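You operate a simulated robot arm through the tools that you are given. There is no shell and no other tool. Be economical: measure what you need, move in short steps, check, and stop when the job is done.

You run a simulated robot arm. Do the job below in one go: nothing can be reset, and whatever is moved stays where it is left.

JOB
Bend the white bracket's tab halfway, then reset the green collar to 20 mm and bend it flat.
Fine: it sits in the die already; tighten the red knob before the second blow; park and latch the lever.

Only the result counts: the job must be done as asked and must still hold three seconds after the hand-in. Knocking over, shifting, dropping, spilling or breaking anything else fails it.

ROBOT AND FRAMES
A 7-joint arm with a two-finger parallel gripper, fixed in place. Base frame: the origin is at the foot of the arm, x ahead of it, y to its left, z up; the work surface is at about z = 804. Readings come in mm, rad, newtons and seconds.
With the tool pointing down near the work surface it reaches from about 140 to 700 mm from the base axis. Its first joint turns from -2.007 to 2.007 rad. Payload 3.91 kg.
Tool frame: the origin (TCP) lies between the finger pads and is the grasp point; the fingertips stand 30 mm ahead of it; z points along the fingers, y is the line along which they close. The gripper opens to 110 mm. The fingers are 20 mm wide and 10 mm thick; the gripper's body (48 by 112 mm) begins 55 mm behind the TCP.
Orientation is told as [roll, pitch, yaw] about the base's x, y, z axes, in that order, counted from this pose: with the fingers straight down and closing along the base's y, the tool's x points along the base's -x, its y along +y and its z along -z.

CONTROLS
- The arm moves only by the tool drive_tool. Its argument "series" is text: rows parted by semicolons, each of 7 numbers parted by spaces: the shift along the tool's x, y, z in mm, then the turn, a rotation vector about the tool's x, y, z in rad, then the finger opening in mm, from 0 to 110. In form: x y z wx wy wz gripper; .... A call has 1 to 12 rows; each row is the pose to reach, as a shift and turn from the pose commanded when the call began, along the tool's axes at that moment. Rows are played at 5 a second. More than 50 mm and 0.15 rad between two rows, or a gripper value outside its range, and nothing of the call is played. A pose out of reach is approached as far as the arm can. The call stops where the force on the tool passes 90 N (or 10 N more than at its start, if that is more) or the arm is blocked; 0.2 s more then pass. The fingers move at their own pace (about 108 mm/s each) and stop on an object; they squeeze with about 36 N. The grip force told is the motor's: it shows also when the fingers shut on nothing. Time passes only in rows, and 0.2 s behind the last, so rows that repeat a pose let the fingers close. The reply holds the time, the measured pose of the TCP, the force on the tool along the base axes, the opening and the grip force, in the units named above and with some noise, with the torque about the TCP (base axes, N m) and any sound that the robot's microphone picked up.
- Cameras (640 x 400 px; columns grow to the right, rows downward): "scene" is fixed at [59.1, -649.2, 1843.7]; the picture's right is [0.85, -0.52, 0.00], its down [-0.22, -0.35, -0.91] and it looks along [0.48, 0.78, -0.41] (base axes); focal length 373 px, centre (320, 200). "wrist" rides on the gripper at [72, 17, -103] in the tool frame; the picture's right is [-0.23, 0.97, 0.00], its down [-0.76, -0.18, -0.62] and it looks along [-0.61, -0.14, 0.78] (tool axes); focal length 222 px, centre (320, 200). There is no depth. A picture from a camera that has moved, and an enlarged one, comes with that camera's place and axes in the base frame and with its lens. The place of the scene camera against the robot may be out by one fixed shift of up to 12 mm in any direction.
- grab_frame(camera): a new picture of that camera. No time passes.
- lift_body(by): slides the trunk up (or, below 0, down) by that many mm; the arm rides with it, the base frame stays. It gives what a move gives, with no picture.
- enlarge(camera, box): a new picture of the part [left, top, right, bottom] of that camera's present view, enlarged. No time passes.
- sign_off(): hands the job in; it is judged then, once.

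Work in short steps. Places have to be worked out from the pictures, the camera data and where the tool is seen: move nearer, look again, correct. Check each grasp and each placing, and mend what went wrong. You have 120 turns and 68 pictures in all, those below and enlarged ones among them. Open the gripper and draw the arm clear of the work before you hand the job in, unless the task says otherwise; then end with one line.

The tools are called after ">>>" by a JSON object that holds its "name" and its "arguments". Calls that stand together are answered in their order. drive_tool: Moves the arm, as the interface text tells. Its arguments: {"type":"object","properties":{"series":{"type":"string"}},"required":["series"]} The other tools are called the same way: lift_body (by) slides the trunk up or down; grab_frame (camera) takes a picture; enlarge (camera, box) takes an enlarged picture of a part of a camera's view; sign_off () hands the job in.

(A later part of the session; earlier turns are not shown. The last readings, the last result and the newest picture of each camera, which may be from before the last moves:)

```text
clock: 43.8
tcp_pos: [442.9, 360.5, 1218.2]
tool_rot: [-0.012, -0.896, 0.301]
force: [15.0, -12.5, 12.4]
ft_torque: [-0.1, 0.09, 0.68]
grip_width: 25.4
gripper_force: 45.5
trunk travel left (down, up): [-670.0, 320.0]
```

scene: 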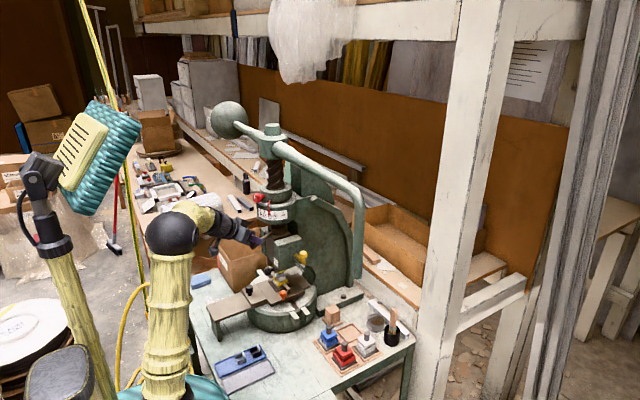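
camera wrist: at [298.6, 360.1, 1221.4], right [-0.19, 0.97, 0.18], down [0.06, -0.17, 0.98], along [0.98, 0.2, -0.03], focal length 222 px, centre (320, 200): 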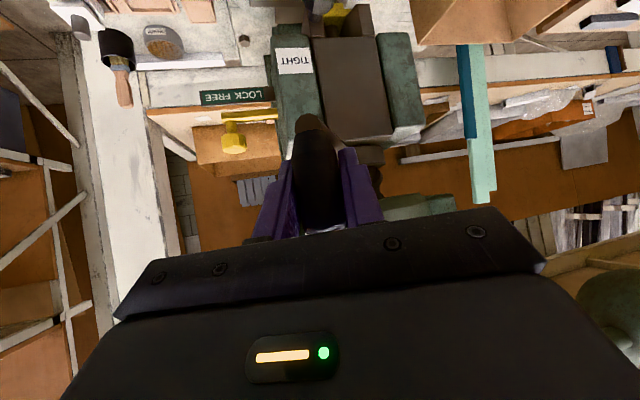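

There is about 20 N of resistance now, so the punch is perhaps on the bracket. I push on by another 20 degrees.

>>> {"name": "drive_tool", "arguments": {"series": "2.6 14.2 0 0 0 0 15; 5.3 27.5 0 0 0 0 15; 7.1 41.7 -0.9 0 0 0 15; 7.8 55.3 0 0 0 0 15; 7.8 55.3 0 0 0 0 15"}}

>>> {"name": "enlarge", "arguments": {"camera": "scene", "box": [235, 200, 325, 310]}}

```text
clock: 45.0
tcp_pos: [411.1, 418.8, 1209.4]
tool_rot: [-0.009, -0.891, 0.315]
force: [-8.0, -12.6, -2.6]
ft_torque: [-0.14, -0.46, -0.47]
grip_width: 25.4
gripper_force: 45.1
trunk travel left (down, up): [-670.0, 320.0]
```

```text
3.64 times, centred on (280, 255) of scene
camera zoom: at [59.1, -649.2, 1843.7], right [0.85, -0.52, 0.0], down [-0.22, -0.35, -0.91], along [0.48, 0.78, -0.41], focal length 1358 px, centre (466, 0)
```

zoom: 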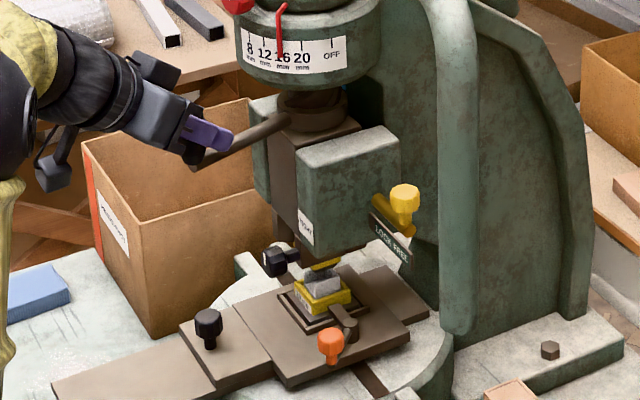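

Ram still going down; continue 15 degrees more.

>>> {"name": "drive_tool", "arguments": {"series": "0.8 13.2 2.3 0 0 0 15; 0.4 27.2 5.1 0 0 0 15; -0.4 39.9 8.5 0 0 0 15; -0.4 39.9 8.5 0 0 0 15"}}

>>> {"name": "grab_frame", "arguments": {"camera": "scene"}}

```text
clock: 46.0
tcp_pos: [407.4, 450.3, 1206.0]
tool_rot: [-0.009, -0.891, 0.305]
force: [-3.0, -63.1, -8.6]
ft_torque: [0.62, 0.63, 0.36]
grip_width: 25.2
gripper_force: 45.3
trunk travel left (down, up): [-670.0, 320.0]
```

```text
27 pictures are left
```

scene: 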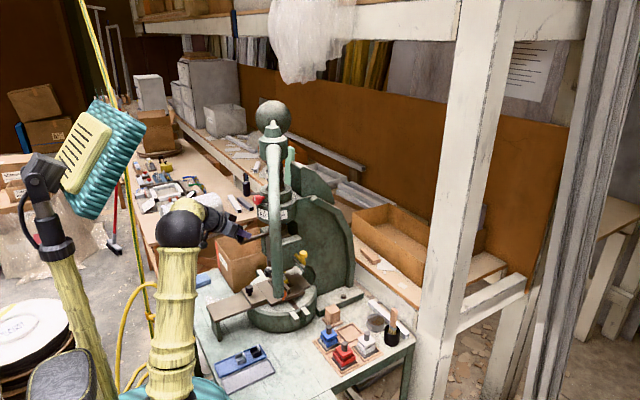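

Now 63 N of resistance: either bending or at the stop. I look at the bracket.

>>> {"name": "enlarge", "arguments": {"camera": "scene", "box": [245, 245, 325, 310]}}

>>> {"name": "enlarge", "arguments": {"camera": "wrist", "box": [240, 0, 440, 150]}}

```text
6.15 times, centred on (285, 278) of scene
camera zoom: at [59.1, -649.2, 1843.7], right [0.85, -0.52, 0.0], down [-0.22, -0.35, -0.91], along [0.48, 0.78, -0.41], focal length 2298 px, centre (535, -277)
```

zoom: 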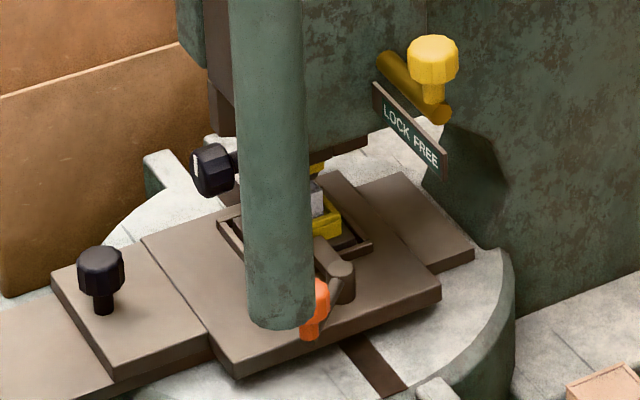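

```text
2.67 times, centred on (340, 75) of wrist
camera zoom: at [282.9, 428.3, 1215.9], right [-0.15, 0.97, 0.17], down [0.05, -0.17, 0.99], along [0.99, 0.16, -0.02], focal length 592 px, centre (267, 533)
```

zoom: 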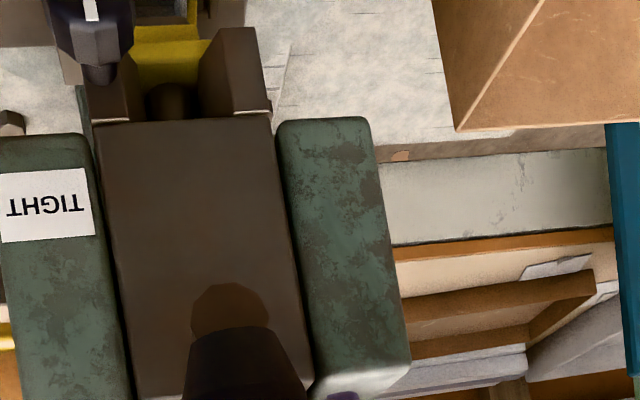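

I push a bit further to find out whether it yields or is hard against the stop.

>>> {"name": "drive_tool", "arguments": {"series": "-1 6.6 2 0 0 0 15; -2 13.3 4 0 0 0 15; -3.5 20 7 0 0 0 15; -5 26 9.7 0 0 0 15; -5 26 9.7 0 0 0 15"}}

```text
clock: 47.2
tcp_pos: [416.6, 467.5, 1206.8]
tool_rot: [-0.014, -0.895, 0.295]
force: [4.0, -85.3, 6.6]
ft_torque: [0.44, 0.36, 1.26]
grip_width: 57.0
gripper_force: 41.4
trunk travel left (down, up): [-670.0, 320.0]
```

The grip was forced open to 57 mm, so the lever is blocked near 186 degrees with my finger yielding. I swing the lever back about 40 degrees to look at the bracket.

>>> {"name": "drive_tool", "arguments": {"series": "3 -13 -4 0 0 0 15; 5.6 -26 -8.5 0 0 0 15; 7 -39 -11 0 0 0 15; 8 -53 -13.2 0 0 0 15; 8 -66 -14.5 0 0 0 15; 7 -80 -15.2 0 0 0 15; 5 -93 -14.5 0 0 0 15; 3 -107 -13.4 0 0 0 15; -1 -120 -10.5 0 0 0 15; -4.4 -133 -7.3 0 0 0 15; -4.4 -133 -7.3 0 0 0 15; -4.4 -133 -7.3 0 0 0 15"}}

>>> {"name": "enlarge", "arguments": {"camera": "scene", "box": [245, 245, 325, 310]}}

```text
clock: 49.8
tcp_pos: [439.2, 367.4, 1213.3]
tool_rot: [0.002, -0.893, 0.326]
force: [-3.0, -0.9, 21.3]
ft_torque: [-0.14, 0.08, -0.49]
grip_width: 25.2
gripper_force: 45.8
trunk travel left (down, up): [-670.0, 320.0]
```

```text
6.15 times, centred on (285, 278) of scene
camera zoom: at [59.1, -649.2, 1843.7], right [0.85, -0.52, 0.0], down [-0.22, -0.35, -0.91], along [0.48, 0.78, -0.41], focal length 2298 px, centre (535, -277)
```

zoom: 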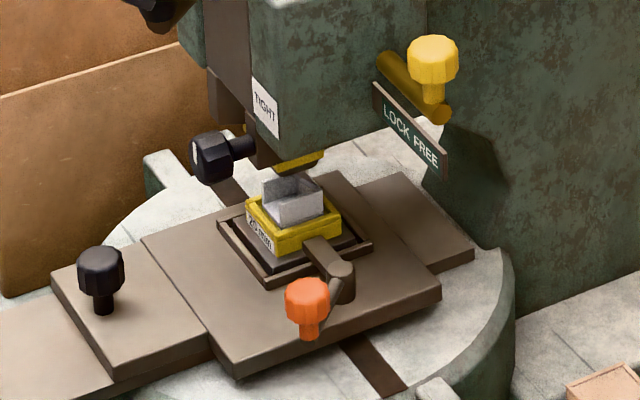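

>>> {"name": "enlarge", "arguments": {"camera": "scene", "box": [270, 262, 305, 290]}}

>>> {"name": "enlarge", "arguments": {"camera": "wrist", "box": [280, 0, 420, 90]}}

```text
14.29 times, centred on (288, 276) of scene
camera zoom: at [59.1, -649.2, 1843.7], right [0.85, -0.52, 0.0], down [-0.22, -0.35, -0.91], along [0.48, 0.78, -0.41], focal length 5335 px, centre (784, -886)
```

zoom: 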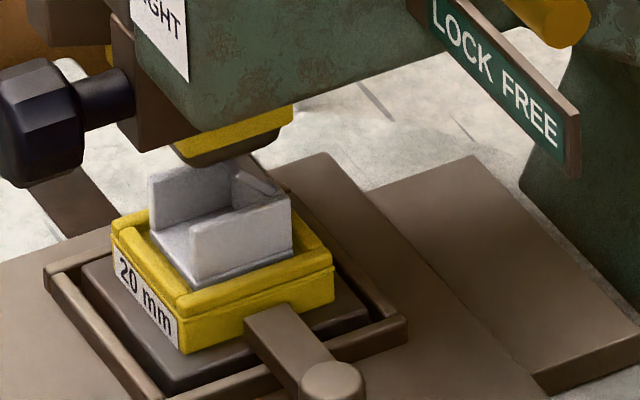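

```text
4.44 times, centred on (350, 45) of wrist
camera zoom: at [317.1, 342.4, 1222.3], right [-0.18, 0.97, 0.18], down [0.05, -0.17, 0.98], along [0.98, 0.18, -0.02], focal length 987 px, centre (187, 889)
```

zoom: 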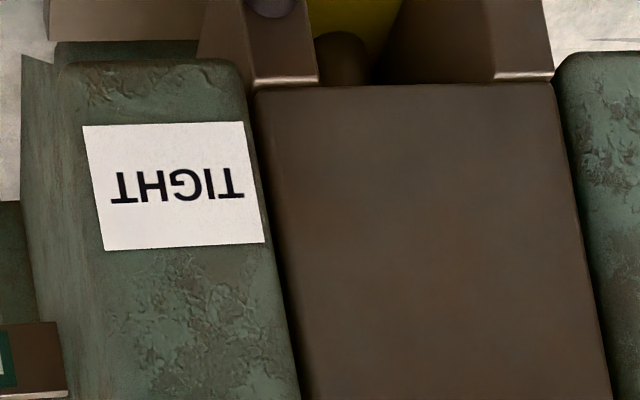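

The tab at the back now leans over about halfway. The pointer stayed at 16. I swing the lever back to its start (about 244 degrees).

>>> {"name": "drive_tool", "arguments": {"series": "-7 -12.8 0.7 0 0 0 15; -12 -24.8 5.3 0 0 0 15; -17.7 -36.1 10.7 0 0 0 15; -24.1 -46.5 17.3 0 0 0 15; -28.3 -52.6 20.9 0 0 0 15; -28.3 -52.6 20.9 0 0 0 15; -28.3 -52.6 20.9 0 0 0 15"}}

>>> {"name": "grab_frame", "arguments": {"camera": "scene"}}

```text
clock: 51.4
tcp_pos: [492.9, 325.9, 1219.4]
tool_rot: [-0.007, -0.89, 0.323]
force: [-16.2, 4.3, -0.9]
ft_torque: [-0.06, 0.55, 0.16]
grip_width: 25.1
gripper_force: 45.5
trunk travel left (down, up): [-670.0, 320.0]
```

```text
21 pictures are left
```

scene: 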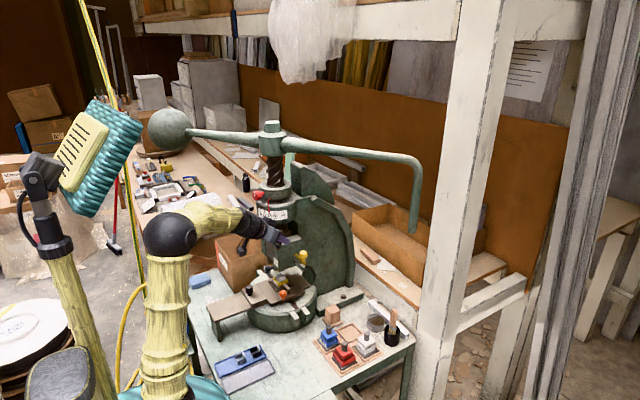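

The lever is back at its start. I release it, retreat, and go for the red knob, which I triangulate at (477, 439, 1333), facing about 199 degrees outwards.

>>> {"name": "drive_tool", "arguments": {"series": "0 0 0 0 0 0 80; 0 0 0 0 0 0 80; 0 0 -30 0 0 0 80; 0 0 -60 0 0 0 80; 0 0 -85 0 0 0 80; 0 0 -85 0 0 0 80"}}

>>> {"name": "lift_body", "arguments": {"by": 110}}

>>> {"name": "drive_tool", "arguments": {"series": "0 25 -5 0 -0.14 0 60; 10 50 0 0 -0.28 0 60; 20 75 5 0 -0.42 0 60; 30 95 15 0 -0.56 0 60; 40 112 25 0 -0.68 0 60; 40 112 25 0 -0.68 0 60"}}

>>> {"name": "grab_frame", "arguments": {"camera": "wrist"}}

```text
clock: 52.8
tcp_pos: [430.9, 304.3, 1271.9]
tool_rot: [-0.005, -0.888, 0.319]
force: [-0.2, 0.3, -1.1]
ft_torque: [0.04, -0.02, -0.02]
grip_width: 79.7
gripper_force: 0.1
trunk travel left (down, up): [-670.0, 320.0]
```

```text
clock: 54.2
tcp_pos: [431.2, 305.2, 1382.5]
tool_rot: [-0.005, -0.889, 0.318]
force: [0.5, -1.1, -0.5]
ft_torque: [0.01, 0.02, 0.0]
grip_width: 80.2
gripper_force: 0.0
trunk travel left (down, up): [-780.0, 210.0]
```

```text
clock: 55.6
tcp_pos: [391.0, 408.3, 1335.1]
tool_rot: [-2.078, -1.569, 2.393]
force: [-0.2, -0.2, 0.0]
ft_torque: [-0.03, 0.0, 0.02]
grip_width: 60.0
gripper_force: 0.0
trunk travel left (down, up): [-780.0, 210.0]
```

```text
20 pictures are left
camera wrist: at [287.4, 391.9, 1263.2], right [-0.3, 0.93, 0.23], down [-0.54, -0.36, 0.76], along [0.79, 0.11, 0.61], focal length 222 px, centre (320, 200)
```

wrist: 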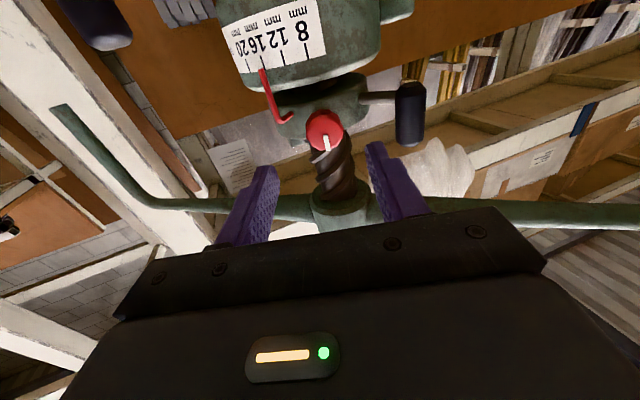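

The knob measures (477, 439.5, 1338); advance 71 mm with opening 48 and grip it.

>>> {"name": "drive_tool", "arguments": {"series": "-3 4 25 0 0 0 48; -3 4 50 0 0 0 48; -3 4 71 0 0 0 48; -3 3 71 0 0 0 20; -3 3 71 0 0 0 20; -3 3 71 0 0 0 20"}}

>>> {"name": "grab_frame", "arguments": {"camera": "wrist"}}

```text
clock: 57.0
tcp_pos: [457.9, 434.7, 1338.5]
tool_rot: [-1.222, -1.568, 1.535]
force: [2.1, 0.7, -0.1]
ft_torque: [-0.04, 0.14, 0.01]
grip_width: 31.2
gripper_force: 45.1
trunk travel left (down, up): [-780.0, 210.0]
```

```text
19 pictures are left
camera wrist: at [354.6, 417.9, 1267.1], right [-0.3, 0.93, 0.22], down [-0.54, -0.36, 0.76], along [0.79, 0.11, 0.61], focal length 222 px, centre (320, 200)
```

wrist: 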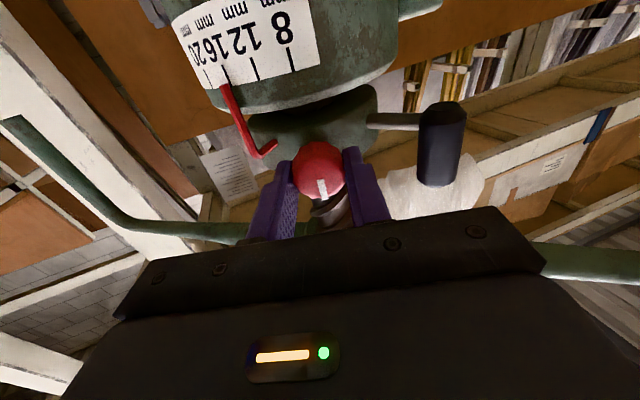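

Gripped cleanly. I try turning it counter-clockwise (loosen) by 0.45 rad and read the torque.

>>> {"name": "drive_tool", "arguments": {"series": "0 0 0 0 0 -0.15 20; 0 0 0 0 0 -0.3 20; 0 0 0 0 0 -0.45 20; 0 0 0 0 0 -0.45 20"}}

```text
clock: 58.0
tcp_pos: [457.0, 435.0, 1339.2]
tool_rot: [-1.566, -1.114, 1.885]
force: [0.3, 2.8, -1.6]
ft_torque: [0.02, -0.05, 0.26]
grip_width: 31.0
gripper_force: 45.1
trunk travel left (down, up): [-780.0, 210.0]
```

It turns freely that way. I continue to about 1.5 rad in total and look.

>>> {"name": "drive_tool", "arguments": {"series": "0 0 0 0 0 -0.15 20; 0 0 0 0 0 -0.3 20; 0 0 0 0 0 -0.45 20; 0 0 0 0 0 -0.6 20; 0 0 0 0 0 -0.75 20; 0 0 0 0 0 -0.9 20; 0 0 0 0 0 -1.05 20; 0 0 0 0 0 -1.05 20"}}

>>> {"name": "grab_frame", "arguments": {"camera": "wrist"}}

```text
clock: 59.9
tcp_pos: [457.2, 435.8, 1336.9]
tool_rot: [-1.564, -0.063, 1.888]
force: [-12.1, -3.2, -27.8]
ft_torque: [-0.09, 0.54, 0.21]
grip_width: 31.0
gripper_force: 44.9
trunk travel left (down, up): [-780.0, 210.0]
```

```text
18 pictures are left
camera wrist: at [381.3, 335.5, 1315.8], right [-0.1, 0.27, -0.96], down [-0.82, 0.52, 0.23], along [0.56, 0.81, 0.17], focal length 222 px, centre (320, 200)
```

wrist: 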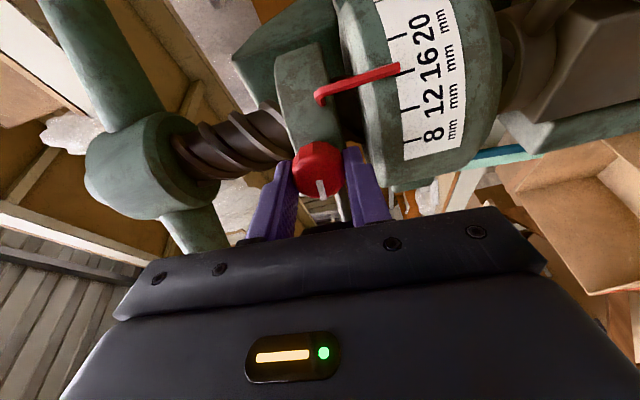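

The knob turned with the gripper by 90 degrees and the pointer still reads 16. Holding the knob I now carry the collar counter-clockwise about the screw axis by 0.2 rad, to see whether it is loose.

>>> {"name": "drive_tool", "arguments": {"series": "0 4 0 0 0 0 20; 7 3.5 0.5 -0.005 -0.066 0 20; 14 3 1 -0.009 -0.133 0 20; 20.8 2.5 1.4 -0.014 -0.199 0 20; 20.8 2.5 1.4 -0.014 -0.199 0 20"}}

>>> {"name": "grab_frame", "arguments": {"camera": "wrist"}}

```text
clock: 61.0
tcp_pos: [462.9, 417.3, 1339.1]
tool_rot: [-1.577, -0.066, 2.09]
force: [-2.6, 10.4, 9.9]
ft_torque: [0.11, -0.3, 1.09]
grip_width: 31.1
gripper_force: 45.3
trunk travel left (down, up): [-780.0, 210.0]
```

```text
17 pictures are left
camera wrist: at [410.0, 304.3, 1316.7], right [-0.14, 0.26, -0.96], down [-0.91, 0.34, 0.22], along [0.38, 0.9, 0.19], focal length 222 px, centre (320, 200)
```

wrist: 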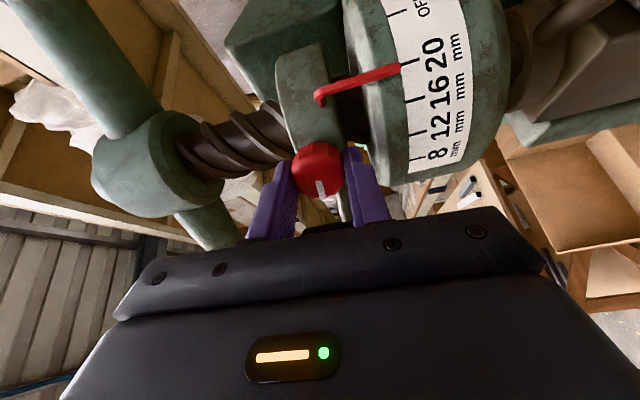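

>>> {"name": "enlarge", "arguments": {"camera": "wrist", "box": [370, 20, 450, 110]}}

```text
4.44 times, centred on (410, 65) of wrist
camera zoom: at [410.0, 304.3, 1316.7], right [-0.14, 0.26, -0.96], down [-0.91, 0.34, 0.22], along [0.38, 0.9, 0.19], focal length 987 px, centre (-80, 800)
```

zoom: 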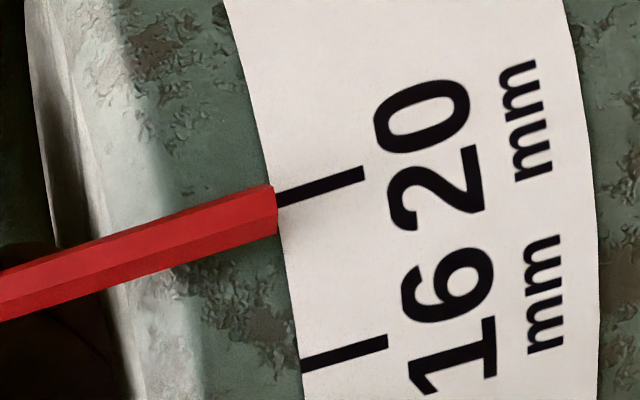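

The pointer is about 0.2 mm short of the 20 tick. I nudge a further 1.5 mm tangentially, then tighten by turning clockwise 1.5 rad while holding.

>>> {"name": "drive_tool", "arguments": {"series": "1.7 -1 0 0 -0.01 0 20; 1.7 -1 0 0 -0.01 0 20"}}

>>> {"name": "enlarge", "arguments": {"camera": "wrist", "box": [370, 20, 450, 110]}}

```text
clock: 61.6
tcp_pos: [464.8, 416.3, 1338.0]
tool_rot: [-1.575, -0.066, 2.099]
force: [-0.1, 17.7, 20.0]
ft_torque: [0.12, -0.38, 1.27]
grip_width: 31.3
gripper_force: 44.6
trunk travel left (down, up): [-780.0, 210.0]
```

```text
4.44 times, centred on (410, 65) of wrist
camera zoom: at [411.5, 302.8, 1317.0], right [-0.14, 0.25, -0.96], down [-0.92, 0.33, 0.22], along [0.37, 0.91, 0.19], focal length 987 px, centre (-80, 800)
```

zoom: 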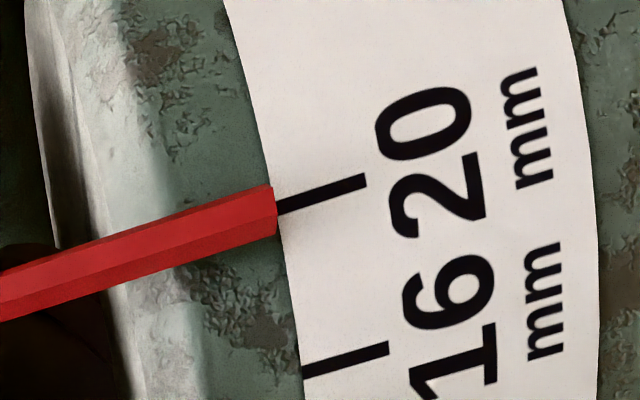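

Aligned. Now tighten: turn +1.5 rad back and read the torque.

>>> {"name": "drive_tool", "arguments": {"series": "0 -2 0 0 0 0.15 20; 0 -2 0 0 0 0.3 20; 0 -2 0 0 0 0.45 20; 0 -2 0 0 0 0.6 20; 0 -2 0 0 0 0.75 20; 0 -2 0 0 0 0.9 20; 0 -2 0 0 0 1.05 20; 0 -2 0 0 0 1.2 20; 0 -2 0 0 0 1.35 20; 0 -2 0 0 0 1.5 20; 0 -2 0 0 0 1.5 20"}}

```text
clock: 64.0
tcp_pos: [467.1, 413.1, 1338.5]
tool_rot: [-2.681, -1.569, -3.078]
force: [3.7, 5.2, 23.6]
ft_torque: [0.4, -0.89, -0.08]
grip_width: 31.0
gripper_force: 44.4
trunk travel left (down, up): [-780.0, 210.0]
```

>>> {"name": "drive_tool", "arguments": {"series": "-4 0 0 0 0 0.15 20; -4 0 0 0 0 0.3 20; -4 0 0 0 0 0.3 20"}}

>>> {"name": "grab_frame", "arguments": {"camera": "wrist"}}

```text
clock: 64.8
tcp_pos: [465.7, 412.6, 1337.9]
tool_rot: [1.538, -1.273, -1.013]
force: [-7.0, -6.6, -14.6]
ft_torque: [-0.61, 0.47, 0.02]
grip_width: 30.8
gripper_force: 45.1
trunk travel left (down, up): [-780.0, 210.0]
```

```text
14 pictures are left
camera wrist: at [357.7, 392.7, 1275.5], right [-0.43, 0.75, 0.5], down [-0.34, -0.65, 0.68], along [0.84, 0.12, 0.53], focal length 222 px, centre (320, 200)
```

wrist: 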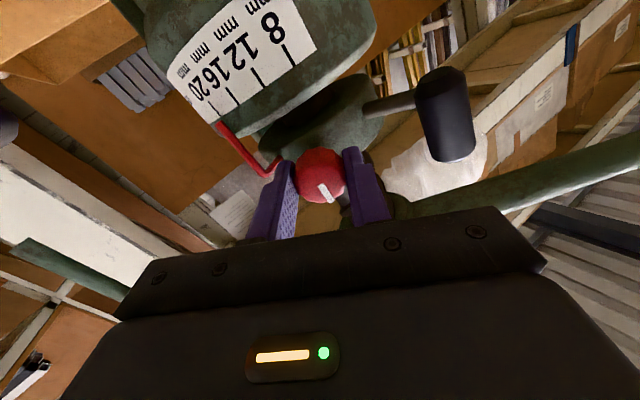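

The knob mark lags the gripper slightly, which suggests it has come up tight. I turn another 0.3 rad to confirm it slips.

>>> {"name": "drive_tool", "arguments": {"series": "0 0 0 0 0 0.15 20; 0 0 0 0 0 0.3 20; 0 0 0 0 0 0.3 20"}}

>>> {"name": "enlarge", "arguments": {"camera": "wrist", "box": [170, 50, 370, 220]}}

```text
clock: 65.7
tcp_pos: [467.7, 410.5, 1341.9]
tool_rot: [1.568, -0.971, -1.047]
force: [-7.3, -16.4, -15.5]
ft_torque: [-0.5, 0.09, -0.29]
grip_width: 30.8
gripper_force: 44.9
trunk travel left (down, up): [-780.0, 210.0]
```

```text
2.35 times, centred on (270, 135) of wrist
camera zoom: at [350.9, 406.6, 1292.3], right [-0.34, 0.59, 0.74], down [-0.25, -0.81, 0.53], along [0.91, -0.01, 0.42], focal length 523 px, centre (438, 353)
```

zoom: 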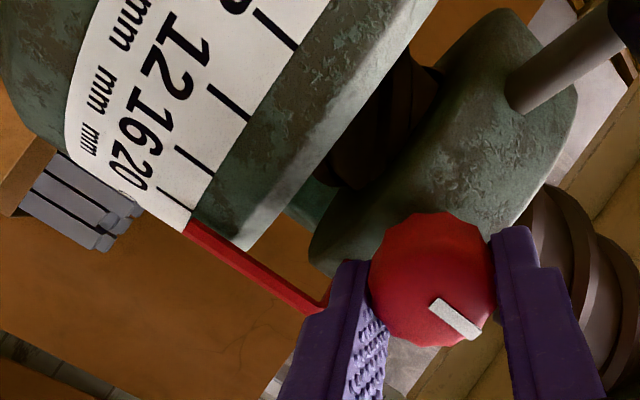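

The knob slips in the fingers with its mark back at the starting angle: it is tight. I release, back off and check the pointer from the scene camera.

>>> {"name": "drive_tool", "arguments": {"series": "0 0 0 0 0 0 50; 0 0 0 0 0 0 50; 0 0 -40 0 0 -0.1 50; 0 0 -80 0 0 -0.25 50; 0 0 -90 0 0 -0.4 50; 0 0 -90 0 0 -0.55 50; 0 0 -90 0 0 -0.6 50; 0 0 -90 0 0 -0.6 50"}}

>>> {"name": "enlarge", "arguments": {"camera": "scene", "box": [255, 185, 305, 225]}}

```text
clock: 67.5
tcp_pos: [388.7, 370.2, 1341.1]
tool_rot: [-1.448, -1.564, 1.972]
force: [0.9, 0.0, -1.1]
ft_torque: [0.0, -0.01, 0.0]
grip_width: 50.1
gripper_force: 0.0
trunk travel left (down, up): [-780.0, 210.0]
```

```text
10.00 times, centred on (280, 205) of scene
camera zoom: at [59.1, -649.2, 1843.7], right [0.85, -0.52, 0.0], down [-0.22, -0.35, -0.91], along [0.48, 0.78, -0.41], focal length 3734 px, centre (720, 150)
```

zoom: 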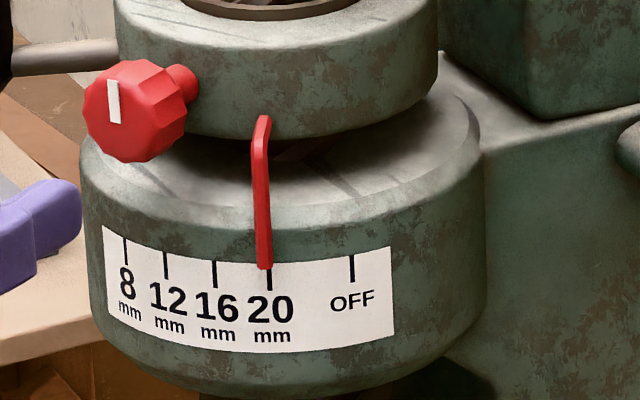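

The pointer is on the 20 tick within about 0.2 mm, with the knob's mark in its tight position. Now I return to the black lever for the second blow.

>>> {"name": "drive_tool", "arguments": {"series": "-15 -26 -10 0.07 0 0 70; -30 -52 -10 0.14 0 0 70; -41 -78 0 0.2 0 0 80; -41 -78 0 0.2 0 0 80"}}

>>> {"name": "drive_tool", "arguments": {"series": "0 0 0 0 0.14 0 80; 0 0 0 0 0.28 0 80; 0 0 0 0 0.42 0 80; 0 0 0 0 0.56 0 80; 0 0 0 0 0.68 0 80; 0 0 0 0 0.68 0 80"}}

>>> {"name": "lift_body", "arguments": {"by": -110}}

>>> {"name": "grab_frame", "arguments": {"camera": "wrist"}}

```text
clock: 68.5
tcp_pos: [428.2, 300.6, 1382.8]
tool_rot: [-1.527, -1.568, 1.852]
force: [-0.5, 1.5, -1.2]
ft_torque: [0.03, -0.01, -0.03]
grip_width: 80.0
gripper_force: 0.0
trunk travel left (down, up): [-780.0, 210.0]
```

```text
clock: 69.8
tcp_pos: [428.5, 301.0, 1383.7]
tool_rot: [-0.003, -0.89, 0.331]
force: [-0.7, 0.0, 0.4]
ft_torque: [-0.03, 0.01, 0.03]
grip_width: 80.0
gripper_force: 0.1
trunk travel left (down, up): [-780.0, 210.0]
```

```text
clock: 71.3
tcp_pos: [427.0, 299.8, 1274.4]
tool_rot: [-0.006, -0.892, 0.329]
force: [0.1, -0.9, 0.4]
ft_torque: [0.03, 0.01, -0.02]
grip_width: 80.2
gripper_force: 0.0
trunk travel left (down, up): [-670.0, 320.0]
```

```text
11 pictures are left
camera wrist: at [303.6, 276.6, 1282.6], right [-0.18, 0.97, 0.17], down [0.05, -0.17, 0.98], along [0.98, 0.18, -0.02], focal length 222 px, centre (320, 200)
```

wrist: 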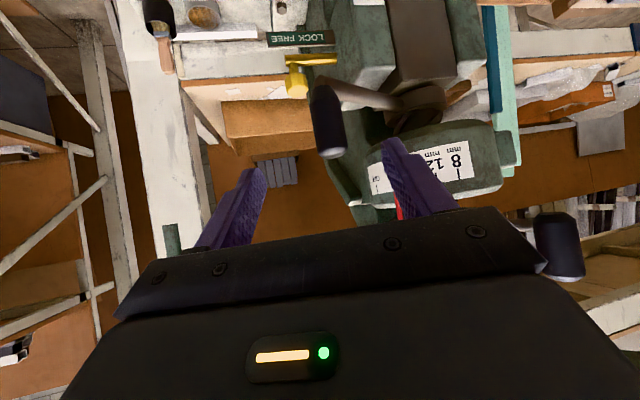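

The lever stayed parked. Grasp it as before (8 mm lateral correction).

>>> {"name": "drive_tool", "arguments": {"series": "4 9 30 0 0 0 80; 6 9 60 0 0 0 80; 6 9 82 0 0 0 80; 6 9 82 0 0 0 20; 6 9 82 0 0 0 20; 6 9 82 0 0 0 20"}}

```text
clock: 72.7
tcp_pos: [483.8, 327.6, 1219.6]
tool_rot: [-0.006, -0.897, 0.329]
force: [0.6, 2.3, 26.5]
ft_torque: [0.27, -0.02, -0.11]
grip_width: 25.8
gripper_force: 36.2
trunk travel left (down, up): [-670.0, 320.0]
```

Gripped. Swing clockwise from 242 to about 192 degrees in one go.

>>> {"name": "drive_tool", "arguments": {"series": "6.6 10.6 -6.6 0 0 0 15; 12.4 21.9 -12.3 0 0 0 15; 17.4 33.5 -17 0 0 0 15; 21.8 45.9 -21 0 0 0 15; 25.7 58.6 -24.1 0 0 0 15; 28.7 71.8 -26.4 0 0 0 15; 31.9 85.2 -27.1 0 0 0 15; 33.4 98.8 -27.6 0 0 0 15; 34.4 112.4 -27.1 0 0 0 15; 35.4 126 -25 0 0 0 15; 35.4 126 -25 0 0 0 15"}}

```text
clock: 75.1
tcp_pos: [401.2, 435.0, 1203.8]
tool_rot: [-0.005, -0.891, 0.329]
force: [-1.3, 4.3, -1.3]
ft_torque: [0.13, -0.48, -0.2]
grip_width: 25.8
gripper_force: 45.1
trunk travel left (down, up): [-670.0, 320.0]
```

No resistance yet, at 191 degrees. Continue through the press to about 172 degrees.

>>> {"name": "drive_tool", "arguments": {"series": "-0.2 13.4 2.7 0 0 0 10; -1.2 26.6 6.3 0 0 0 10; -3.2 39.5 10.4 0 0 0 10; -5.9 52 15.4 0 0 0 10; -5.9 52 15.4 0 0 0 10"}}

```text
clock: 76.3
tcp_pos: [401.6, 483.6, 1200.0]
tool_rot: [-0.005, -0.893, 0.327]
force: [-1.6, -25.8, -8.2]
ft_torque: [-0.27, -0.2, 0.11]
grip_width: 25.5
gripper_force: 45.5
trunk travel left (down, up): [-670.0, 320.0]
```

Moved well past the earlier stop, with 26 N now. Push on to find the new stop.

>>> {"name": "drive_tool", "arguments": {"series": "-1.7 6 2.9 0 0 0 10; -3.4 11.9 5.8 0 0 0 10; -5.5 17.5 9 0 0 0 10; -5.5 17.5 9 0 0 0 10"}}

>>> {"name": "enlarge", "arguments": {"camera": "scene", "box": [245, 250, 325, 310]}}

```text
clock: 77.3
tcp_pos: [410.0, 494.7, 1202.8]
tool_rot: [-0.008, -0.897, 0.315]
force: [-1.5, -62.8, 3.3]
ft_torque: [0.07, 0.14, 0.29]
grip_width: 39.4
gripper_force: 29.5
trunk travel left (down, up): [-670.0, 320.0]
```

```text
6.67 times, centred on (285, 280) of scene
camera zoom: at [59.1, -649.2, 1843.7], right [0.85, -0.52, 0.0], down [-0.22, -0.35, -0.91], along [0.48, 0.78, -0.41], focal length 2490 px, centre (553, -333)
```

zoom: 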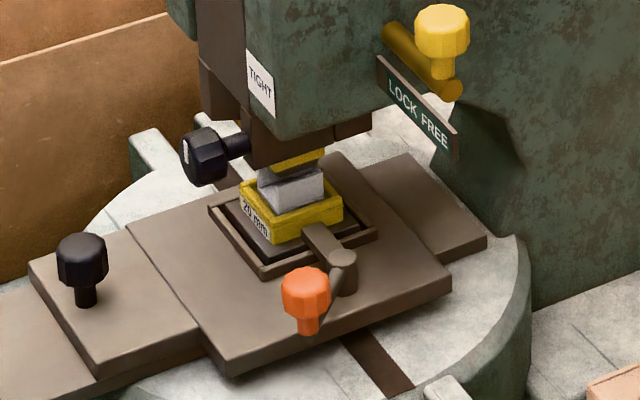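

The handle is hard at the stop near 172 degrees (grip yielding) and the punch is seated. I swing the lever back.

>>> {"name": "drive_tool", "arguments": {"series": "5.7 -17.5 -8.8 0 0 0 10; 8.5 -30 -13.8 0 0 0 10; 10.6 -42.9 -18 0 0 0 10; 11.9 -56.1 -21.3 0 0 0 10; 12.1 -69.5 -24 0 0 0 10; 11.6 -83.2 -25.8 0 0 0 10; 10.6 -96.8 -26.2 0 0 0 10; 9 -110.3 -25.7 0 0 0 10; 5.9 -123.8 -25.1 0 0 0 10; 2.8 -137 -22.8 0 0 0 10; -1 -149.7 -19.7 0 0 0 10; -1 -149.7 -19.7 0 0 0 10"}}

>>> {"name": "enlarge", "arguments": {"camera": "scene", "box": [270, 262, 305, 290]}}

```text
clock: 79.9
tcp_pos: [445.0, 354.8, 1214.7]
tool_rot: [-0.008, -0.894, 0.321]
force: [9.5, -5.1, 8.5]
ft_torque: [-0.06, -0.81, 0.13]
grip_width: 25.8
gripper_force: 45.1
trunk travel left (down, up): [-670.0, 320.0]
```

```text
14.29 times, centred on (288, 276) of scene
camera zoom: at [59.1, -649.2, 1843.7], right [0.85, -0.52, 0.0], down [-0.22, -0.35, -0.91], along [0.48, 0.78, -0.41], focal length 5335 px, centre (784, -886)
```

zoom: 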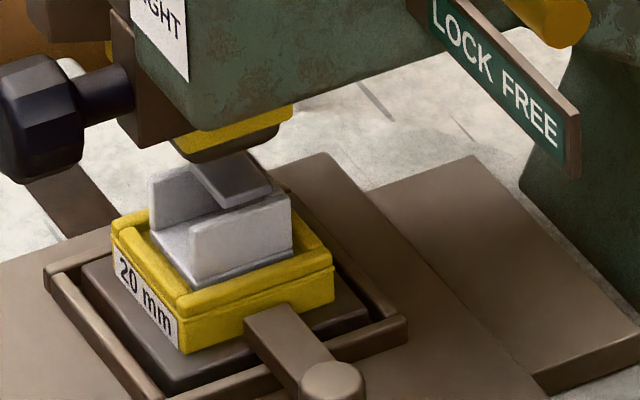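

The tab now lies flat. I swing the lever the rest of the way to its park stop.

>>> {"name": "drive_tool", "arguments": {"series": "-4.5 -12.4 4 0 0 0 10; -9.6 -24 8.8 0 0 0 10; -15.2 -35.2 14.4 0 0 0 10; -21.6 -45.5 20.6 0 0 0 10; -27.2 -53.2 26.1 0 0 0 10; -27.2 -53.2 26.1 0 0 0 10; -27.2 -53.2 26.1 0 0 0 10; -27.2 -53.2 26.1 0 0 0 10"}}

```text
clock: 81.7
tcp_pos: [488.6, 323.7, 1219.8]
tool_rot: [-0.005, -0.895, 0.331]
force: [-5.8, 8.7, 28.7]
ft_torque: [0.17, 0.69, 0.37]
grip_width: 25.6
gripper_force: 44.2
trunk travel left (down, up): [-670.0, 320.0]
```

>>> {"name": "drive_tool", "arguments": {"series": "-2 -3.5 2.7 0 0 0 10; -2 -3.5 2.7 0 0 0 10; -2 -3.5 2.7 0 0 0 10"}}

```text
clock: 82.5
tcp_pos: [489.0, 324.2, 1220.1]
tool_rot: [-0.004, -0.898, 0.334]
force: [-26.4, 13.7, 28.5]
ft_torque: [0.51, 0.92, 0.32]
grip_width: 25.6
gripper_force: 44.9
trunk travel left (down, up): [-670.0, 320.0]
```

It is firm at the park stop. I relax, release and withdraw, then go round to the yellow bolt.

>>> {"name": "drive_tool", "arguments": {"series": "2 3.5 -2.7 0 0 0 10; 4 7 -5 0 0 0 80; 4 7 -5 0 0 0 80; 4 7 -35 0 0 0 80; 4 7 -65 0 0 0 80; 4 7 -90 0 0 0 80; 4 7 -90 0 0 0 80"}}

>>> {"name": "drive_tool", "arguments": {"series": "9.1 -42.6 -11.4 -0.109 0 -0.087 60; 18.1 -85.1 -22.7 -0.217 0 -0.173 60; 20.3 -126.2 -25.4 -0.326 0 -0.26 60; 14.5 -161 -18.2 -0.434 0 -0.347 60; 4.8 -192.8 -6 -0.543 0 -0.434 60; -6.3 -217.9 7.9 -0.652 0 -0.52 60; -21 -226 26.4 -0.76 0 -0.607 60; -35.8 -234 44.8 -0.869 0 -0.694 60; -35.8 -234 44.8 -0.977 0 -0.78 60; -35.8 -234 44.8 -0.977 0 -0.78 60"}}

>>> {"name": "lift_body", "arguments": {"by": -65}}

```text
clock: 84.1
tcp_pos: [424.2, 303.8, 1270.2]
tool_rot: [-0.003, -0.892, 0.33]
force: [-0.6, 0.2, 0.1]
ft_torque: [0.03, -0.02, -0.01]
grip_width: 79.8
gripper_force: 0.1
trunk travel left (down, up): [-670.0, 320.0]
```

```text
clock: 86.3
tcp_pos: [449.8, 86.9, 1283.7]
tool_rot: [0.004, -0.893, 1.571]
force: [-0.1, 0.8, 0.0]
ft_torque: [-0.04, -0.02, 0.0]
grip_width: 60.0
gripper_force: 0.1
out of reach, approached as far as the arm can: row 7, 8, 9, 10
trunk travel left (down, up): [-670.0, 320.0]
```

```text
clock: 87.3
tcp_pos: [450.4, 87.1, 1218.4]
tool_rot: [0.007, -0.891, 1.571]
force: [0.2, -0.5, 0.1]
ft_torque: [0.0, 0.0, -0.03]
grip_width: 60.2
gripper_force: 0.0
trunk travel left (down, up): [-605.0, 385.0]
```

>>> {"name": "drive_tool", "arguments": {"series": "0 0 0 0 0.1 0 60; 0 -30 0 0 0.19 0 60; -5 -65 3 0 0.19 0 60; -9 -100 6 0 0.19 0 60; -13 -129 8.5 0 0.19 0 60; -13 -129 8.5 0 0.19 0 60"}}

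```text
clock: 88.7
tcp_pos: [449.8, 81.7, 1219.9]
tool_rot: [0.003, -0.703, 1.572]
force: [0.3, 0.4, 0.6]
ft_torque: [-0.01, -0.01, 0.0]
grip_width: 60.1
gripper_force: 0.1
out of reach, approached as far as the arm can: row 2, 3, 4, 5, 6
trunk travel left (down, up): [-605.0, 385.0]
```

>>> {"name": "drive_tool", "arguments": {"series": "-27 0 23 0 0 0 60; -54 0 45 0 0 0 60; -54 -30 45 0 0 0 60; -54 -60 45 0 0 0 60; -54 -60 45 0 0 0 60"}}

```text
clock: 89.9
tcp_pos: [437.0, 132.7, 1225.2]
tool_rot: [0.003, -0.704, 1.57]
force: [-0.1, 0.6, 0.0]
ft_torque: [0.03, -0.02, -0.02]
grip_width: 60.0
gripper_force: 0.2
out of reach, approached as far as the arm can: row 1, 2, 3, 4, 5
trunk travel left (down, up): [-605.0, 385.0]
```

A joint limit binds here. I unwind the yaw to 0.72 and re-approach by the route that worked earlier.

>>> {"name": "drive_tool", "arguments": {"series": "-1 9 10 0.091 0 0.108 60; -2 18 22 0.182 0 0.217 60; -4 27 32 0.273 0 0.325 60; -5 36 43 0.364 0 0.433 60; -6 45 54 0.456 0 0.542 60; -8 53 65 0.547 0 0.65 60; -8 53 65 0.547 0 0.65 60"}}

>>> {"name": "drive_tool", "arguments": {"series": "-30 -30 25 0 0 0 60; -60 -60 45 0 0 0 60; -89 -100 40 0 0 0 60; -89 -130 30 0 0 0 60; -89 -130 30 0 0 0 60"}}

```text
clock: 91.5
tcp_pos: [387.4, 182.3, 1183.1]
tool_rot: [0.004, -0.699, 0.719]
force: [0.2, -0.1, 0.0]
ft_torque: [-0.01, 0.02, -0.05]
grip_width: 60.0
gripper_force: 0.0
trunk travel left (down, up): [-605.0, 385.0]
```

```text
clock: 92.7
tcp_pos: [539.6, 143.1, 1215.1]
tool_rot: [0.008, -0.698, 0.72]
force: [0.4, 0.0, 0.0]
ft_torque: [-0.05, 0.02, -0.02]
grip_width: 59.9
gripper_force: 0.2
trunk travel left (down, up): [-605.0, 385.0]
```

>>> {"name": "drive_tool", "arguments": {"series": "-4 -10 1 -0.092 0 -0.109 60; -8 -20 2 -0.184 0 -0.218 60; -13 -30 3 -0.276 0 -0.327 60; -18 -41 4.5 -0.368 0 -0.437 60; -18 -41 4.5 -0.46 0 -0.546 60; -18 -41 4.5 -0.551 0 -0.655 60; -18 -41 4.5 -0.551 0 -0.655 60"}}

```text
clock: 94.3
tcp_pos: [579.3, 123.9, 1225.6]
tool_rot: [0.005, -0.704, 1.579]
force: [0.3, 0.3, -0.5]
ft_torque: [-0.03, -0.01, 0.0]
grip_width: 59.9
gripper_force: 0.1
trunk travel left (down, up): [-605.0, 385.0]
```

Now to the pre-grasp in front of the bolt knob.

>>> {"name": "drive_tool", "arguments": {"series": "-22 -1 35 0 0 0 60; -45 -1 70 0 0 0 60; -67 -1 105 0 0 0 60; -89 -1 141 0 0 0 60; -89 -1 141 0 0 0 60"}}

>>> {"name": "grab_frame", "arguments": {"camera": "wrist"}}

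```text
clock: 95.5
tcp_pos: [577.8, 283.6, 1173.8]
tool_rot: [0.004, -0.701, 1.579]
force: [0.2, -0.2, -0.3]
ft_torque: [0.0, -0.01, 0.01]
grip_width: 59.8
gripper_force: 0.0
trunk travel left (down, up): [-605.0, 385.0]
```

```text
8 pictures are left
camera wrist: at [562.9, 159.8, 1206.8], right [-0.97, 0.16, 0.15], down [0.18, 0.18, 0.97], along [0.13, 0.97, -0.21], focal length 222 px, centre (320, 200)
```

wrist: 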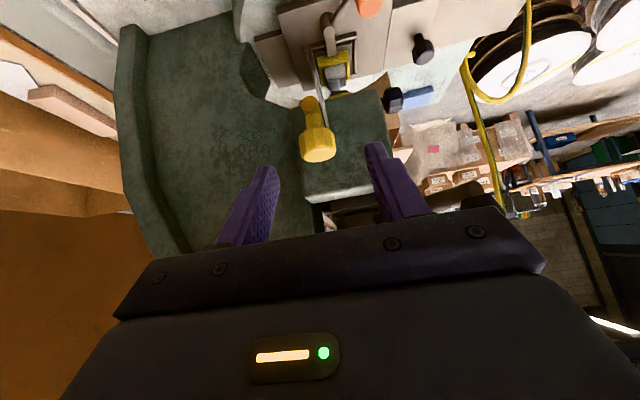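

Same picture as before. Advance 62 mm, grip, and push 28 mm along +y towards LOCK.

>>> {"name": "drive_tool", "arguments": {"series": "0 -2 31 0 0 0 60; 0 -2 62 0 0 0 60; 0 -2 62 0 0 0 15; 0 -2 62 0 0 0 15; 0 -2 62 0 0 0 15"}}

>>> {"name": "drive_tool", "arguments": {"series": "-5.4 0 4.5 0 0 0 15; -10.7 0 9 0 0 0 15; -16 0 13.5 0 0 0 15; -21.4 0 18 0 0 0 15; -21.4 0 18 0 0 0 15"}}

```text
clock: 96.7
tcp_pos: [579.6, 322.4, 1127.5]
tool_rot: [0.007, -0.702, 1.578]
force: [1.3, 3.9, -1.8]
ft_torque: [0.33, -0.07, -0.05]
grip_width: 27.3
gripper_force: 44.8
trunk travel left (down, up): [-605.0, 385.0]
```

```text
clock: 97.9
tcp_pos: [576.2, 353.6, 1129.7]
tool_rot: [0.003, -0.708, 1.583]
force: [-2.5, 8.1, 9.4]
ft_torque: [-0.12, -0.11, 0.03]
grip_width: 14.0
gripper_force: 0.1
trunk travel left (down, up): [-605.0, 385.0]
```

The fingers slipped off at the end; I look where the knob is.

>>> {"name": "enlarge", "arguments": {"camera": "wrist", "box": [240, 60, 400, 230]}}

```text
2.35 times, centred on (320, 145) of wrist
camera zoom: at [561.7, 230.7, 1162.6], right [-0.98, 0.16, 0.15], down [0.18, 0.18, 0.97], along [0.13, 0.97, -0.2], focal length 523 px, centre (320, 329)
```

zoom: 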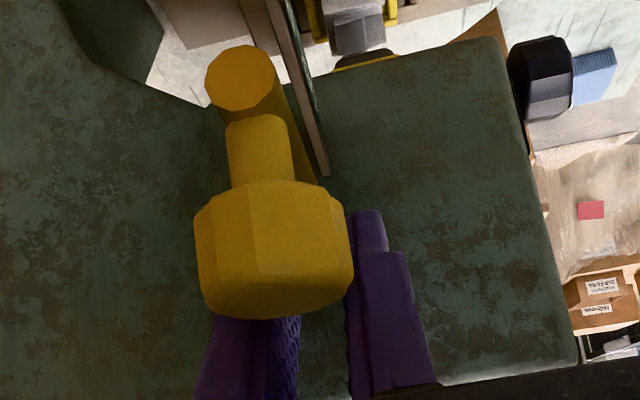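

The knob stayed near FREE: the bolt is blocked, so the ram is probably not exactly at its parked height. I compare the lever with the first picture using the same crop.

>>> {"name": "enlarge", "arguments": {"camera": "scene", "box": [180, 110, 430, 266]}}

```text
2.56 times, centred on (305, 188) of scene
camera zoom: at [59.1, -649.2, 1843.7], right [0.85, -0.52, 0.0], down [-0.22, -0.35, -0.91], along [0.48, 0.78, -0.41], focal length 956 px, centre (358, 231)
```

zoom: 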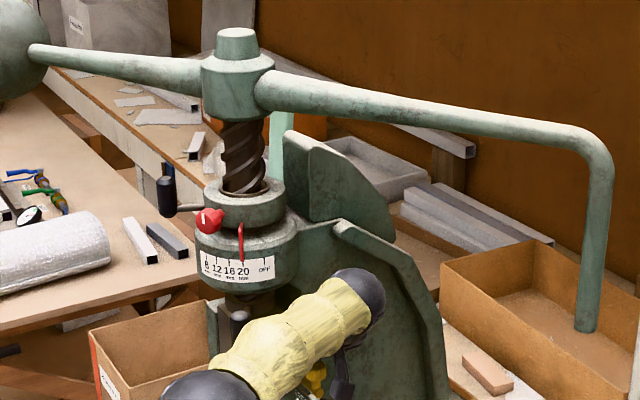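

Releasing with a small retreat dragged the lever about 4 degrees off its park stop. I withdraw upwards from the bolt and go back to push the lever fully to the stop.

>>> {"name": "drive_tool", "arguments": {"series": "-13 0 -15 0 0 0 14; -26 0 -31 0 0 0 14; -26 0 -70 0 0 0 14; -20 0 -110 0 0 0 30; 0 0 -150 0 0 0 60; 20 0 -185 0 0 0 60; 20 0 -185 0 0 0 60"}}

```text
clock: 99.5
tcp_pos: [580.0, 215.0, 1256.7]
tool_rot: [0.005, -0.703, 1.578]
force: [-0.6, 0.1, 0.0]
ft_torque: [0.03, 0.0, 0.0]
grip_width: 60.0
gripper_force: 0.0
trunk travel left (down, up): [-605.0, 385.0]
```

>>> {"name": "lift_body", "arguments": {"by": 65}}

>>> {"name": "drive_tool", "arguments": {"series": "5 30 0 0.092 0 0.109 70; 10 65 0 0.184 0 0.218 70; 15 100 0 0.276 0 0.327 70; 25 135 10 0.368 0 0.437 70; 35 170 20 0.46 0 0.546 70; 44 199 29 0.552 0 0.656 70; 44 199 29 0.552 0 0.656 70"}}

>>> {"name": "drive_tool", "arguments": {"series": "-25 16 21 0.084 0 0.1 80; -50 31 42 0.168 0 0.2 80; -76 47 64 0.251 0 0.298 80; -76 47 64 0.251 0 0.298 80"}}

>>> {"name": "drive_tool", "arguments": {"series": "0 0 0 0 -0.1 0 80; 0 0 0 0 -0.19 0 80; 0 0 0 0 -0.19 0 80"}}

```text
clock: 100.5
tcp_pos: [581.9, 214.6, 1321.5]
tool_rot: [0.005, -0.7, 1.578]
force: [-0.2, 0.6, 0.0]
ft_torque: [0.0, -0.02, -0.03]
grip_width: 60.1
gripper_force: 0.1
trunk travel left (down, up): [-670.0, 320.0]
```

```text
clock: 102.2
tcp_pos: [381.6, 198.2, 1270.8]
tool_rot: [0.007, -0.699, 0.715]
force: [-0.2, -0.4, 0.7]
ft_torque: [0.0, -0.01, -0.04]
grip_width: 69.8
gripper_force: 0.1
trunk travel left (down, up): [-670.0, 320.0]
```

```text
clock: 103.2
tcp_pos: [425.3, 302.9, 1273.2]
tool_rot: [0.004, -0.698, 0.332]
force: [0.7, 0.0, 0.2]
ft_torque: [-0.01, -0.02, 0.0]
grip_width: 80.1
gripper_force: 0.1
trunk travel left (down, up): [-670.0, 320.0]
```

```text
clock: 104.0
tcp_pos: [425.8, 300.6, 1272.0]
tool_rot: [0.004, -0.887, 0.33]
force: [-0.1, 0.3, 0.2]
ft_torque: [-0.02, 0.0, -0.01]
grip_width: 79.8
gripper_force: 0.1
trunk travel left (down, up): [-670.0, 320.0]
```

>>> {"name": "drive_tool", "arguments": {"series": "4 12 30 0 0 0 80; 6 12 60 0 0 0 80; 6 12 78 0 0 0 80; 6 12 78 0 0 0 20; 6 12 78 0 0 0 20; 6 12 78 0 0 0 20"}}

```text
clock: 105.3
tcp_pos: [475.7, 330.1, 1218.1]
tool_rot: [0.005, -0.89, 0.327]
force: [0.5, -1.3, 8.4]
ft_torque: [0.39, -0.58, -0.18]
grip_width: 25.4
gripper_force: 45.2
trunk travel left (down, up): [-670.0, 320.0]
```

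Gripped. Push counter-clockwise to the stop.

>>> {"name": "drive_tool", "arguments": {"series": "-4.8 -7 5.2 0 0 0 10; -9.7 -13.9 10.5 0 0 0 10; -12 -17.5 13.2 0 0 0 10; -12 -17.5 13.2 0 0 0 10; -12 -17.5 13.2 0 0 0 10"}}

```text
clock: 106.5
tcp_pos: [487.9, 325.0, 1219.5]
tool_rot: [0.003, -0.892, 0.339]
force: [-42.2, 13.2, 3.9]
ft_torque: [0.15, 0.5, 0.2]
grip_width: 25.6
gripper_force: 45.1
trunk travel left (down, up): [-670.0, 320.0]
```

At the stop with 44 N. I release without relaxing the push, then withdraw and compare the lever once more.

>>> {"name": "drive_tool", "arguments": {"series": "-12 -17.5 13.2 0 0 0 80; 0 0 0 0 0 0 80; 0 0 0 0 0 0 80"}}

```text
clock: 107.3
tcp_pos: [495.4, 321.1, 1219.7]
tool_rot: [0.008, -0.891, 0.331]
force: [-2.0, -2.0, 11.4]
ft_torque: [0.44, 0.05, -0.07]
grip_width: 79.5
gripper_force: 0.1
trunk travel left (down, up): [-670.0, 320.0]
```

>>> {"name": "drive_tool", "arguments": {"series": "0 0 -30 0 0 0 80; 0 0 -60 0 0 0 80; 0 0 -92 0 0 0 80; 0 0 -92 0 0 0 80"}}

>>> {"name": "enlarge", "arguments": {"camera": "scene", "box": [180, 110, 430, 266]}}

```text
clock: 108.3
tcp_pos: [430.4, 296.3, 1277.1]
tool_rot: [0.007, -0.885, 0.331]
force: [0.5, 0.9, -0.4]
ft_torque: [-0.04, 0.0, 0.03]
grip_width: 80.1
gripper_force: 0.1
trunk travel left (down, up): [-670.0, 320.0]
```

```text
2.56 times, centred on (305, 188) of scene
camera zoom: at [59.1, -649.2, 1843.7], right [0.85, -0.52, 0.0], down [-0.22, -0.35, -0.91], along [0.48, 0.78, -0.41], focal length 956 px, centre (358, 231)
```

zoom: 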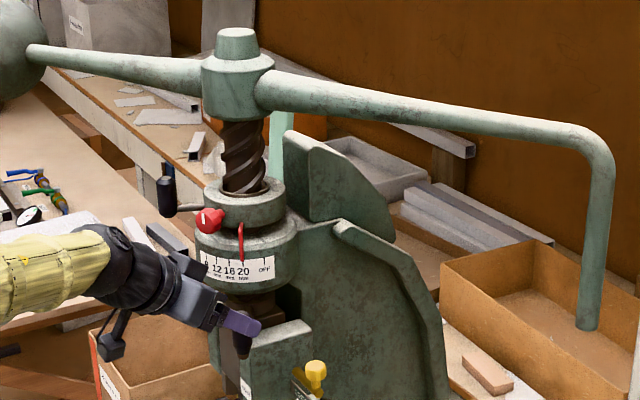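

The lever again sits about 4 degrees short of the initial place: it rebounded from the springy stop when I let go under load. I regrip and this time settle it gently, releasing with almost no force.

>>> {"name": "drive_tool", "arguments": {"series": "6 18 25 0 0 0 80; 12 18 55 0 0 0 80; 12 18 79 0 0 0 80; 12 18 79 0 0 0 20; 12 18 79 0 0 0 20; 12 18 79 0 0 0 20"}}

>>> {"name": "drive_tool", "arguments": {"series": "-2.4 -3.5 2.6 0 0 0 10; -4.8 -7 5.2 0 0 0 10; -6 -8.7 6.6 0 0 0 10; -6 -8.7 6.6 0 0 0 10; -6 -8.7 6.6 0 0 0 10; -6 -8.7 6.6 0 0 0 10"}}

```text
clock: 109.8
tcp_pos: [473.8, 328.6, 1218.4]
tool_rot: [0.007, -0.89, 0.326]
force: [2.8, -3.5, 12.5]
ft_torque: [-0.32, 0.19, -0.28]
grip_width: 25.3
gripper_force: 44.7
trunk travel left (down, up): [-670.0, 320.0]
```

```text
clock: 111.2
tcp_pos: [484.6, 323.4, 1220.2]
tool_rot: [0.009, -0.891, 0.328]
force: [4.1, 1.9, 24.5]
ft_torque: [0.17, -0.62, -0.53]
grip_width: 25.6
gripper_force: 45.1
trunk travel left (down, up): [-670.0, 320.0]
```

Near the stop with practically no force. I compare with the original crop before letting go.

>>> {"name": "enlarge", "arguments": {"camera": "scene", "box": [180, 110, 430, 266]}}

```text
2.56 times, centred on (305, 188) of scene
camera zoom: at [59.1, -649.2, 1843.7], right [0.85, -0.52, 0.0], down [-0.22, -0.35, -0.91], along [0.48, 0.78, -0.41], focal length 956 px, centre (358, 231)
```

zoom: 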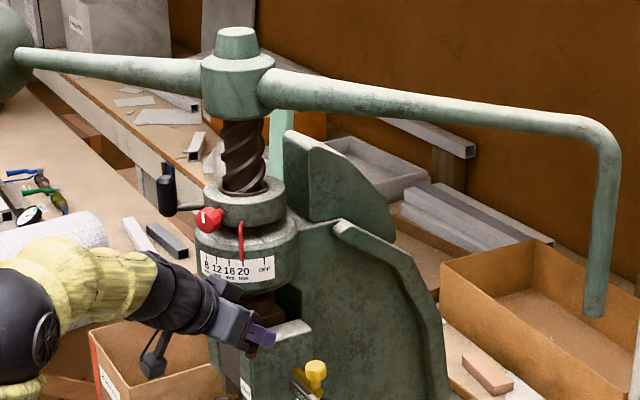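

That matches the original nicely. Open with no motion, wait, then withdraw straight back.

>>> {"name": "drive_tool", "arguments": {"series": "0 0 0 0 0 0 40; 0 0 0 0 0 0 80; 0 0 0 0 0 0 80; 0 0 0 0 0 0 80; 0 2 -30 0 0 0 80; 0 2 -60 0 0 0 80; 0 2 -90 0 0 0 80; 0 2 -90 0 0 0 80"}}

>>> {"name": "enlarge", "arguments": {"camera": "scene", "box": [180, 110, 430, 266]}}

```text
clock: 113.0
tcp_pos: [419.1, 302.4, 1274.6]
tool_rot: [0.004, -0.888, 0.329]
force: [0.1, -0.1, -0.7]
ft_torque: [0.01, -0.04, -0.02]
grip_width: 80.1
gripper_force: 0.0
trunk travel left (down, up): [-670.0, 320.0]
```

```text
2.56 times, centred on (305, 188) of scene
camera zoom: at [59.1, -649.2, 1843.7], right [0.85, -0.52, 0.0], down [-0.22, -0.35, -0.91], along [0.48, 0.78, -0.41], focal length 956 px, centre (358, 231)
```

zoom: 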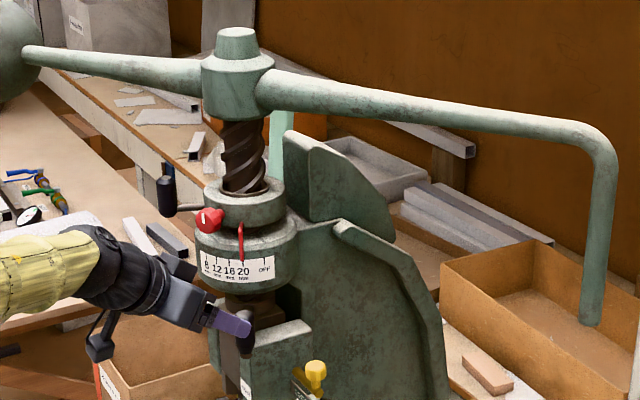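

The lever rests close to the original place now. I go round to the bolt again, this time to push the knob positively with closed fingers.

>>> {"name": "drive_tool", "arguments": {"series": "11 -26 -14 -0.075 0 -0.061 60; 22 -52 -28 -0.15 0 -0.123 60; 33 -78 -42 -0.225 0 -0.184 60; 45 -103 -56 -0.303 0 -0.246 60; 45 -103 -56 -0.303 0 -0.246 60"}}

>>> {"name": "drive_tool", "arguments": {"series": "0 0 0 0 0.1 0 30; 0 0 0 0 0.19 0 30; -30 -30 25 0 0.19 0 30; -60 -60 45 0 0.19 0 30; -89 -100 40 0 0.19 0 30; -89 -130 30 0 0.19 0 30; -89 -130 30 0 0.19 0 30"}}

>>> {"name": "lift_body", "arguments": {"by": -65}}

```text
clock: 114.2
tcp_pos: [389.5, 184.3, 1273.3]
tool_rot: [0.007, -0.889, 0.719]
force: [-0.7, -0.6, -0.1]
ft_torque: [0.01, -0.02, -0.02]
grip_width: 60.1
gripper_force: 0.1
out of reach, approached as far as the arm can: row 4, 5
trunk travel left (down, up): [-670.0, 320.0]
```

```text
clock: 115.8
tcp_pos: [534.4, 141.8, 1324.2]
tool_rot: [0.004, -0.698, 0.721]
force: [-1.6, 0.1, 0.0]
ft_torque: [-0.02, 0.0, 0.01]
grip_width: 29.8
gripper_force: 0.1
trunk travel left (down, up): [-670.0, 320.0]
```

```text
clock: 116.8
tcp_pos: [533.3, 140.8, 1257.3]
tool_rot: [0.004, -0.697, 0.72]
force: [-0.2, -1.0, -0.3]
ft_torque: [0.0, 0.01, 0.0]
grip_width: 30.1
gripper_force: 0.0
trunk travel left (down, up): [-605.0, 385.0]
```

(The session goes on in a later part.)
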